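You operate a simulated robot arm through the tools that you are given. There is no shell and no other tool. Be economical: measure what you need, move in short steps, check, and stop when the job is done.

Carry out the task below with a simulated robot arm. There is one attempt and no reset: what you move stays moved.

TASK
Press the reset button of the hand winder three times.
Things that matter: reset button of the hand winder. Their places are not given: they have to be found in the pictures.

It is judged by the outcome, as a careful person would: the job done as asked, and still so three seconds after it is handed in. It fails if anything else is knocked over, pushed out of place, dropped, spilled or broken.

THE ROBOT
A 7-joint arm with a two-finger parallel gripper, fixed in place. Base frame: the origin is at the foot of the arm, x ahead of it, y to its left, z up. Lengths are in cm, angles in rad, forces in N, time in s.
Its first joint turns from -1.152 to 1.152 rad. Payload 2.6 kg.
Tool frame: the origin (TCP) lies between the finger pads and is the grasp point; the fingertips stand 3 cm ahead of it; z points along the fingers, y is the line along which they close. The gripper opens to 9.4 cm. The fingers are 2.8 cm wide and 1 cm thick; the gripper's body (5 by 9.6 cm) begins 5.5 cm behind the TCP.
Orientation is told as [roll, pitch, yaw] about the base's x, y, z axes, in that order, counted from this pose: with the fingers straight down and closing along the base's y, the tool's x points along the base's -x, its y along +y and its z along -z.

THE INTERFACE
- The arm moves only by the tool servo_tool. Its arguments are lists of equal length, an entry for each row: "offset": the shift along the base's x, y, z in cm, a list of three; "dr": the turn, a rotation vector about the base's x, y, z in rad, a list of three; "hand": the finger opening in cm, from 0 to 9.4. In form: {"offset": [[tx, ty, tz], ...], "dr": [[ax, ay, az], ...], "hand": [hand, ...]}. A call has 1 to 10 rows; each row shifts and turns the commanded pose from where the row before left it. A row lasts 0.2 s, in which the tool goes at most 5 cm and 0.15 rad; a call with a longer step from one row to the next is refused whole, and so is a gripper value outside its range. A pose out of reach is approached as far as the arm can. The call stops where the force on the tool passes 40 N (or 10 N more than at its start, if that is more) or the arm is blocked; 0.2 s more then pass. The fingers move at their own pace (about 7.2 cm/s each) and stop on an object; they squeeze with about 44 N. The grip force told is the motor's: it shows also when the fingers shut on nothing. Time passes only in rows, and 0.2 s behind the last, so rows that do not move let the fingers close. It gives the time, the measured TCP pose, the force on the tool (base axes), the opening and the grip force at its end, in the units of the frame above (readings bear some noise), and new pictures: "show" is both (left out), scene, wrist or none.
- Cameras (640 x 400 px; columns grow to the right, rows downward): "scene" is fixed at [5.26, 44.59, 57.22]; the picture's right is [-0.60, -0.80, 0.00], its down [-0.40, 0.30, -0.87] and it looks along [0.70, -0.52, -0.50] (base axes); focal length 343 px, centre (320, 200). "wrist" rides on the gripper at [-3.7, 0, -5.8] in the tool frame; the picture's right is [0.00, -1.00, 0.00], its down [0.97, 0.00, -0.24] and it looks along [0.24, 0.00, 0.97] (tool axes); focal length 218 px, centre (320, 200).
- locate(camera, pixels): for up to 12 pixels [column, row] of the newest picture of that camera ("zoom" is the newest enlarged one), the place [x, y, z] in the base frame of the surface seen there, good to about 0.2 cm. No time passes.
- inspect(camera, box): a new picture of the part [left, top, right, bottom] of that camera's present view, enlarged. No time passes.
- close_job(): hands the job in; it is judged then, once.

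Work in short steps. Measure before you move; look again where a grasp or a placing could have gone wrong, and mend it. You have 60 turns and 100 pictures in all, the two below and enlarged ones among them. Open the gripper and draw the arm clear of the work before you hand the job in, unless the task says otherwise; then end with one line.

The tools are called after "Request:" as a command line: name --argument value ..., lists and objects as JSON in quotes. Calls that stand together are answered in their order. servo_tool: Moves the arm, as the interface text tells. Its arguments: {"type":"object","properties":{"offset":{"type":"array"},"dr":{"type":"array"},"hand":{"type":"array"},"show":{"type":"string","enum":["both","scene","wrist","none"]}},"required":["offset","dr","hand"]} The other tools are called the same way: locate (camera, pixels) gives the place of the surface under pixels of a picture; inspect (camera, box) takes an enlarged picture of a part of a camera's view; close_job () hands the job in.

At the start:

```text
t: 0.0
tcp_pos: [37.06, 21.11, 30.68]
tcp_rot: [-0.001, 0.0, -0.001]
force: [0.3, -0.4, 0.4]
opening: 9.4
gripper_force: 0.0
```

scene: 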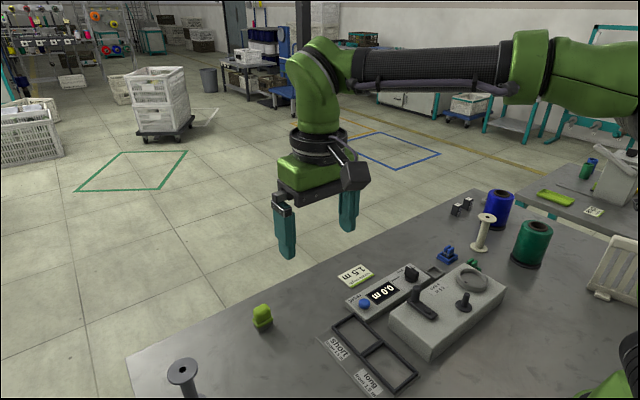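
wrist: 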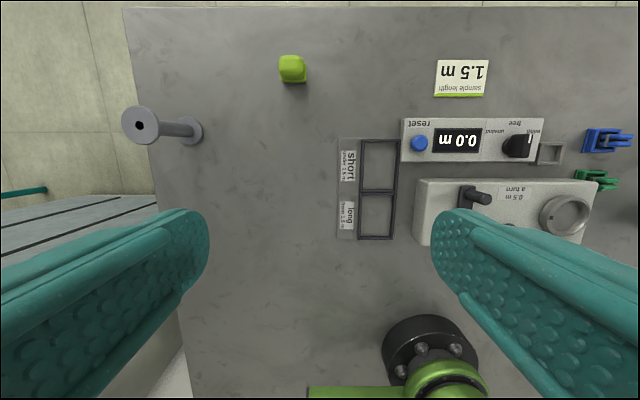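

The blue reset button shows at wrist (420,143) and scene (364,303). I zoom in on it and locate it.

Request:
inspect --camera "scene" --box '[320, 240, 480, 340]'

Request:
locate --camera "wrist" --pixels '[[420, 143], [408, 143], [432, 130], [410, 125], [455, 140], [516, 146], [480, 198], [465, 190], [408, 158], [540, 122]]'

Request:
locate --camera "scene" --pixels '[[364, 303], [364, 299], [357, 303], [370, 305], [364, 308], [411, 271], [465, 296]]'

```text
4.00 times, centred on (400, 290) of scene
```

zoom: 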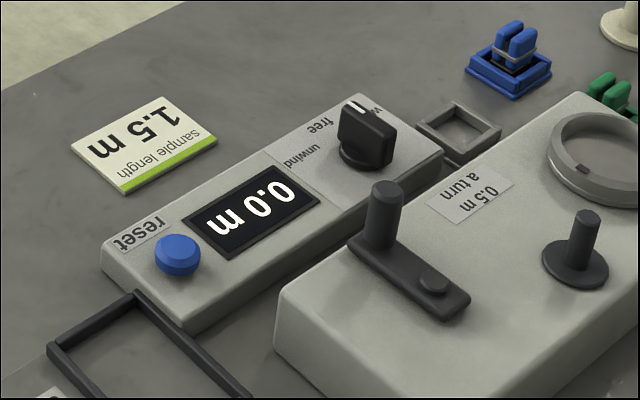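

```text
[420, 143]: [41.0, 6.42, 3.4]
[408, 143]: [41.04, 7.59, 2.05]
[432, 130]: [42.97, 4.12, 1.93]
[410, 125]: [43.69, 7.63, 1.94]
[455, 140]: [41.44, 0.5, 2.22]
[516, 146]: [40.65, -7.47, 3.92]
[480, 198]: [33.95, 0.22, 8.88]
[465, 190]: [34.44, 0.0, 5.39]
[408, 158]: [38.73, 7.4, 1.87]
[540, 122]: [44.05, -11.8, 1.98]
```

```text
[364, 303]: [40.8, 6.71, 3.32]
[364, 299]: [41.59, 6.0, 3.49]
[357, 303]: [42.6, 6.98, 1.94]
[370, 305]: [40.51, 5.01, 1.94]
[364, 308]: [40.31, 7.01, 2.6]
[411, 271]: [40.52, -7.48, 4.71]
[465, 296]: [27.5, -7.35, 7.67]
```

The button top is at about (41.0, 6.4, 3.4), and the panel around it is at z≈1.95. I close the fingers and move to a point above it, while high enough to clear the crank.

Request:
servo_tool --offset '[[0, 0, 0], [0, 0, 0], [0.8, -3, -2.5], [0.8, -3, -2.5], [0.8, -3, -2.5], [0.8, -3, -2.5], [0.74, -2.7, -2.5], [0, 0, -2.5], [0, 0, -2.5], [0, 0, 0]]' --dr '[[0, 0, 0], [0, 0, 0], [0, 0, 0], [0, 0, 0], [0, 0, 0], [0, 0, 0], [0, 0, 0], [0, 0, 0], [0, 0, 0], [0, 0, 0]]' --hand '[0, 0, 0, 0, 0, 0, 0, 0, 0, 0]'

Request:
locate --camera "wrist" --pixels '[[320, 100], [320, 200]]'

```text
t: 2.2
tcp_pos: [41.0, 6.51, 13.1]
tcp_rot: [0.003, 0.002, 0.0]
force: [0.4, 0.1, 0.0]
opening: 0.0
gripper_force: 33.0
```

scene: 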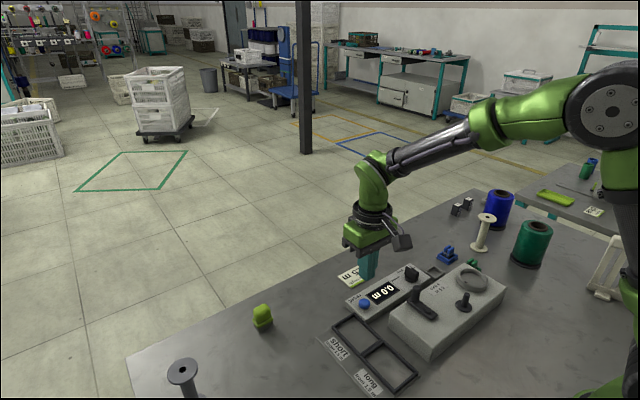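
wrist: 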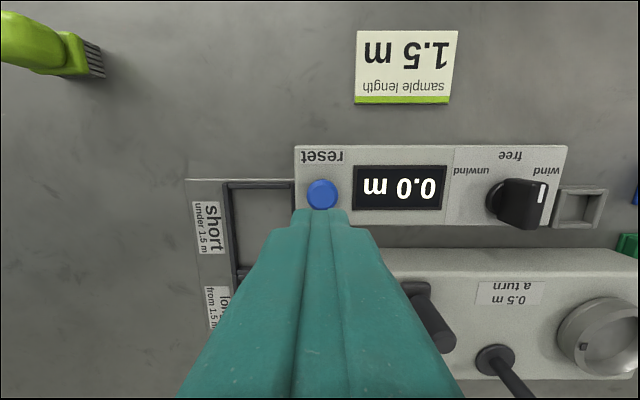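

```text
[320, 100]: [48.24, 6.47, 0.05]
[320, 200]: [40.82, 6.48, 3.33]
```

The fingers line up with the button. I refine its centre and go down to just above it.

Request:
servo_tool --offset '[[0, -0.05, -2], [0, 0, -2], [0, 0, -1.5], [0, 0, 0]]' --dr '[[0, 0, 0], [0, 0, 0], [0, 0, 0], [0, 0, 0]]' --hand '[0, 0, 0, 0]' --show "none"

Request:
inspect --camera "scene" --box '[320, 240, 480, 340]'

Request:
inspect --camera "wrist" --box '[240, 100, 480, 250]'

```text
t: 3.2
tcp_pos: [40.92, 6.59, 7.69]
tcp_rot: [-0.002, -0.002, 0.003]
force: [-0.3, 0.6, 0.2]
opening: 0.01
gripper_force: 32.6
```

```text
4.00 times, centred on (400, 290) of scene
```

zoom: 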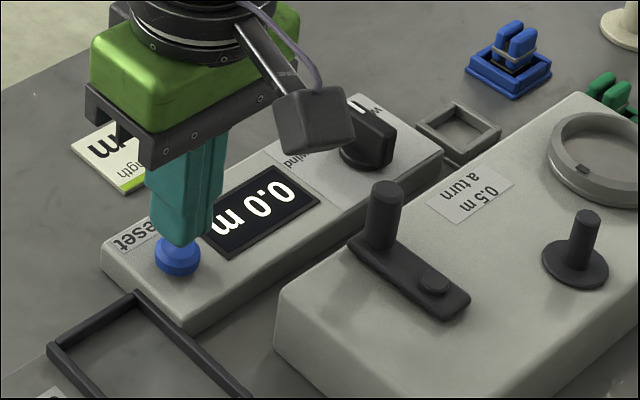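

```text
2.67 times, centred on (360, 175) of wrist
```

zoom: 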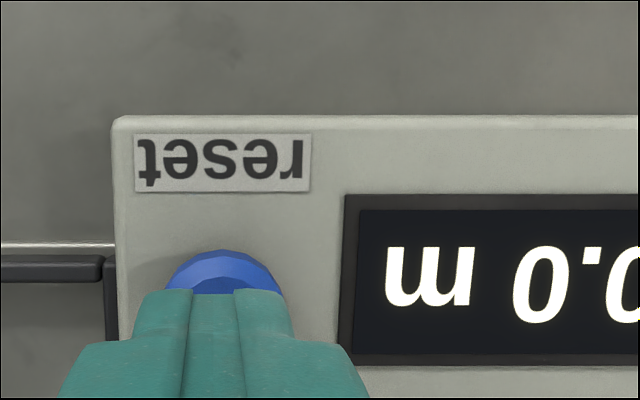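

The tip is over the button at z≈4.6. I press slowly and watch the force.

Request:
servo_tool --offset '[[0, 0, -0.5], [0, 0, -0.4], [0, 0, -0.2], [0, 0, -0.15], [0, 0, -0.15], [0, 0, 0]]' --dr '[[0, 0, 0], [0, 0, 0], [0, 0, 0], [0, 0, 0], [0, 0, 0], [0, 0, 0]]' --hand '[0, 0, 0, 0, 0, 0]' --show "none"

Request:
inspect --camera "scene" --box '[340, 270, 420, 320]'

```text
t: 4.6
tcp_pos: [40.88, 6.45, 6.33]
tcp_rot: [0.001, 0.001, 0.0]
force: [0.3, 0.4, 0.8]
opening: 0.0
gripper_force: 32.6
```

```text
8.00 times, centred on (380, 295) of scene
```

zoom: 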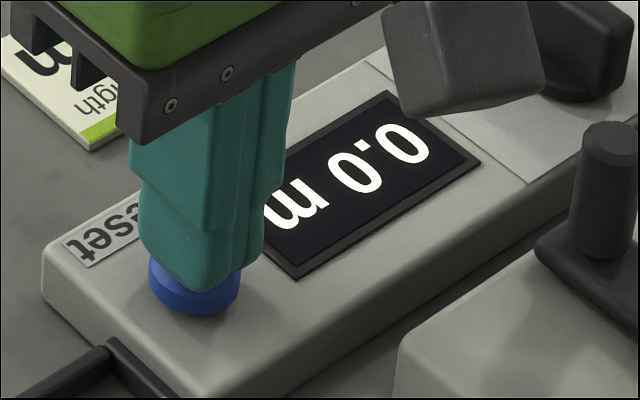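

The tip is barely touching (0.8 N). I press further in small steps.

Request:
servo_tool --offset '[[0, 0, -0.1], [0, 0, -0.1], [0, 0, 0]]' --dr '[[0, 0, 0], [0, 0, 0], [0, 0, 0]]' --hand '[0, 0, 0]' --show "none"

```text
t: 5.4
tcp_pos: [40.9, 6.43, 6.12]
tcp_rot: [0.0, -0.002, -0.001]
force: [1.4, 0.3, 3.0]
opening: 0.01
gripper_force: 33.2
```

Request:
servo_tool --offset '[[0, 0, -0.1], [0, 0, -0.1], [0, 0, 0]]' --dr '[[0, 0, 0], [0, 0, 0], [0, 0, 0]]' --hand '[0, 0, 0]' --show "none"

Request:
inspect --camera "scene" --box '[340, 270, 420, 320]'

```text
t: 6.2
tcp_pos: [40.92, 6.41, 5.98]
tcp_rot: [0.001, 0.0, -0.001]
force: [1.3, -1.4, 3.4]
opening: 0.01
gripper_force: 32.9
```

```text
8.00 times, centred on (380, 295) of scene
```

zoom: 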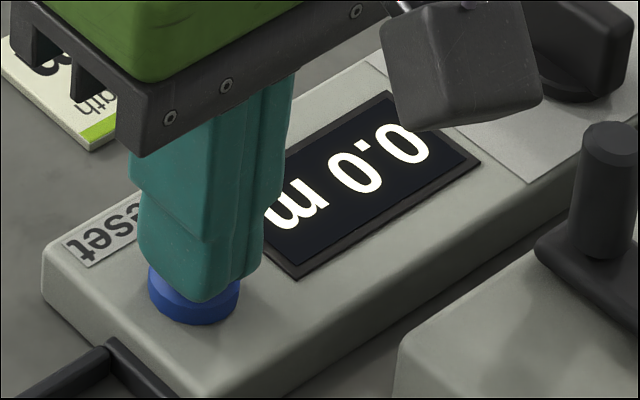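

The button is going in against its spring (3.4 N). I continue until it bottoms out.

Request:
servo_tool --offset '[[0, 0, -0.1], [0, 0, -0.1], [0, 0, 0]]' --dr '[[0, 0, 0], [0, 0, 0], [0, 0, 0]]' --hand '[0, 0, 0]' --show "none"

```text
t: 7.0
tcp_pos: [40.91, 6.5, 5.89]
tcp_rot: [0.001, -0.002, 0.0]
force: [-1.3, -1.1, 10.4]
opening: 0.04
gripper_force: 33.5
```

The force rose to 10.4 N and travel stopped at about z=5.9, so the button has bottomed out: press 1. I lift clear and check that it springs back.

Request:
servo_tool --offset '[[0, 0, 0.4], [0, 0, 0.5], [0, 0, 0.5], [0, 0, 0]]' --dr '[[0, 0, 0], [0, 0, 0], [0, 0, 0], [0, 0, 0]]' --hand '[0, 0, 0, 0]' --show "none"

Request:
inspect --camera "scene" --box '[340, 270, 420, 320]'

```text
t: 8.0
tcp_pos: [41.06, 6.47, 7.05]
tcp_rot: [0.001, 0.0, 0.0]
force: [-0.1, 0.0, 0.3]
opening: 0.0
gripper_force: 32.6
```

```text
8.00 times, centred on (380, 295) of scene
```

zoom: 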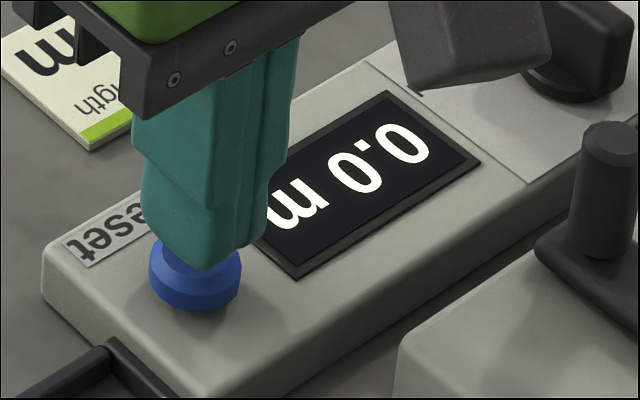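

The button has come back up. I make press 2 to the same depth.

Request:
servo_tool --offset '[[0, 0, -0.5], [0, 0, -0.3], [0, 0, -0.2], [0, 0, -0.2], [0, 0, -0.2], [0, 0, 0]]' --dr '[[0, 0, 0], [0, 0, 0], [0, 0, 0], [0, 0, 0], [0, 0, 0], [0, 0, 0]]' --hand '[0, 0, 0, 0, 0, 0]' --show "none"

```text
t: 9.4
tcp_pos: [40.93, 6.46, 5.84]
tcp_rot: [0.0, -0.002, 0.0]
force: [-3.4, -1.4, 12.7]
opening: 0.01
gripper_force: 33.2
```

Press 2 bottomed out at 12.7 N. I release fully.

Request:
servo_tool --offset '[[0, 0, 0.4], [0, 0, 0.5], [0, 0, 0.5], [0, 0, 0]]' --dr '[[0, 0, 0], [0, 0, 0], [0, 0, 0], [0, 0, 0]]' --hand '[0, 0, 0, 0]' --show "none"

Request:
inspect --camera "scene" --box '[340, 270, 420, 320]'

```text
t: 10.4
tcp_pos: [40.95, 6.36, 7.15]
tcp_rot: [0.001, 0.0, -0.001]
force: [0.1, -0.5, 0.2]
opening: 0.0
gripper_force: 33.5
```

```text
8.00 times, centred on (380, 295) of scene
```

zoom: 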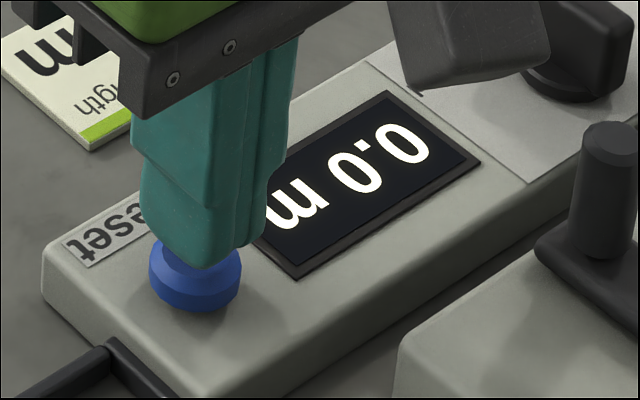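

The button is up again. I make press 3.

Request:
servo_tool --offset '[[0, 0, -0.5], [0, 0, -0.3], [0, 0, -0.2], [0, 0, -0.2], [0, 0, -0.2], [0, 0, 0]]' --dr '[[0, 0, 0], [0, 0, 0], [0, 0, 0], [0, 0, 0], [0, 0, 0], [0, 0, 0]]' --hand '[0, 0, 0, 0, 0, 0]' --show "none"

```text
t: 11.8
tcp_pos: [40.95, 6.34, 5.86]
tcp_rot: [0.0, -0.002, 0.0]
force: [-3.4, -0.3, 9.4]
opening: 0.0
gripper_force: 32.9
```

Press 3 bottomed out at 9.4 N. I draw straight up, and open the gripper once high.

Request:
servo_tool --offset '[[0, 0, 0.5], [0, 0, 1.5], [0, 0, 3], [0, 0, 4], [0, 0, 4], [0, 0, 4], [0, 0, 0], [0, 0, 0], [0, 0, 0], [0, 0, 0]]' --dr '[[0, 0, 0], [0, 0, 0], [0, 0, 0], [0, 0, 0], [0, 0, 0], [0, 0, 0], [0, 0, 0], [0, 0, 0], [0, 0, 0], [0, 0, 0]]' --hand '[0, 0, 0, 0, 0, 9.4, 9.4, 9.4, 9.4, 9.4]'

```text
t: 14.0
tcp_pos: [41.08, 6.34, 22.8]
tcp_rot: [0.0, 0.002, 0.0]
force: [-0.2, -0.3, -0.2]
opening: 9.39
gripper_force: 0.0
```

scene: 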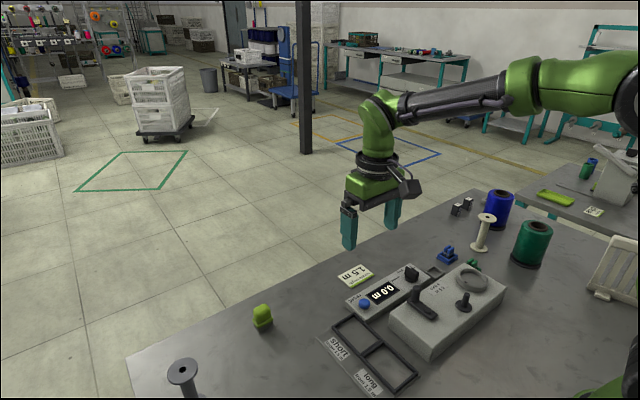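
wrist: 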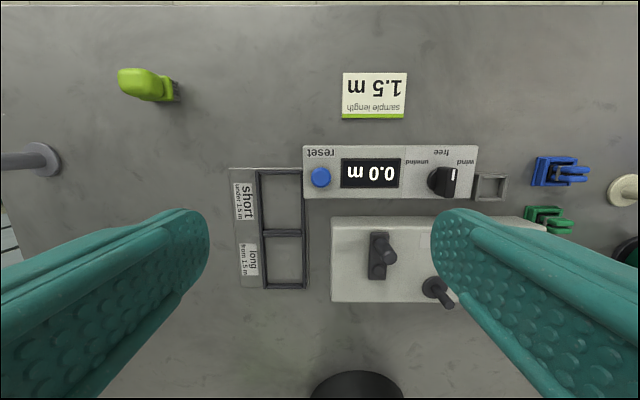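

The three presses are done, nothing else has moved, and the arm is clear with the gripper open. I hand the job in.

Request:
close_job

```text
The job is handed in.
```

I pressed the hand winder's reset button three times, bottoming it out each time and releasing it fully in between; nothing else was disturbed.
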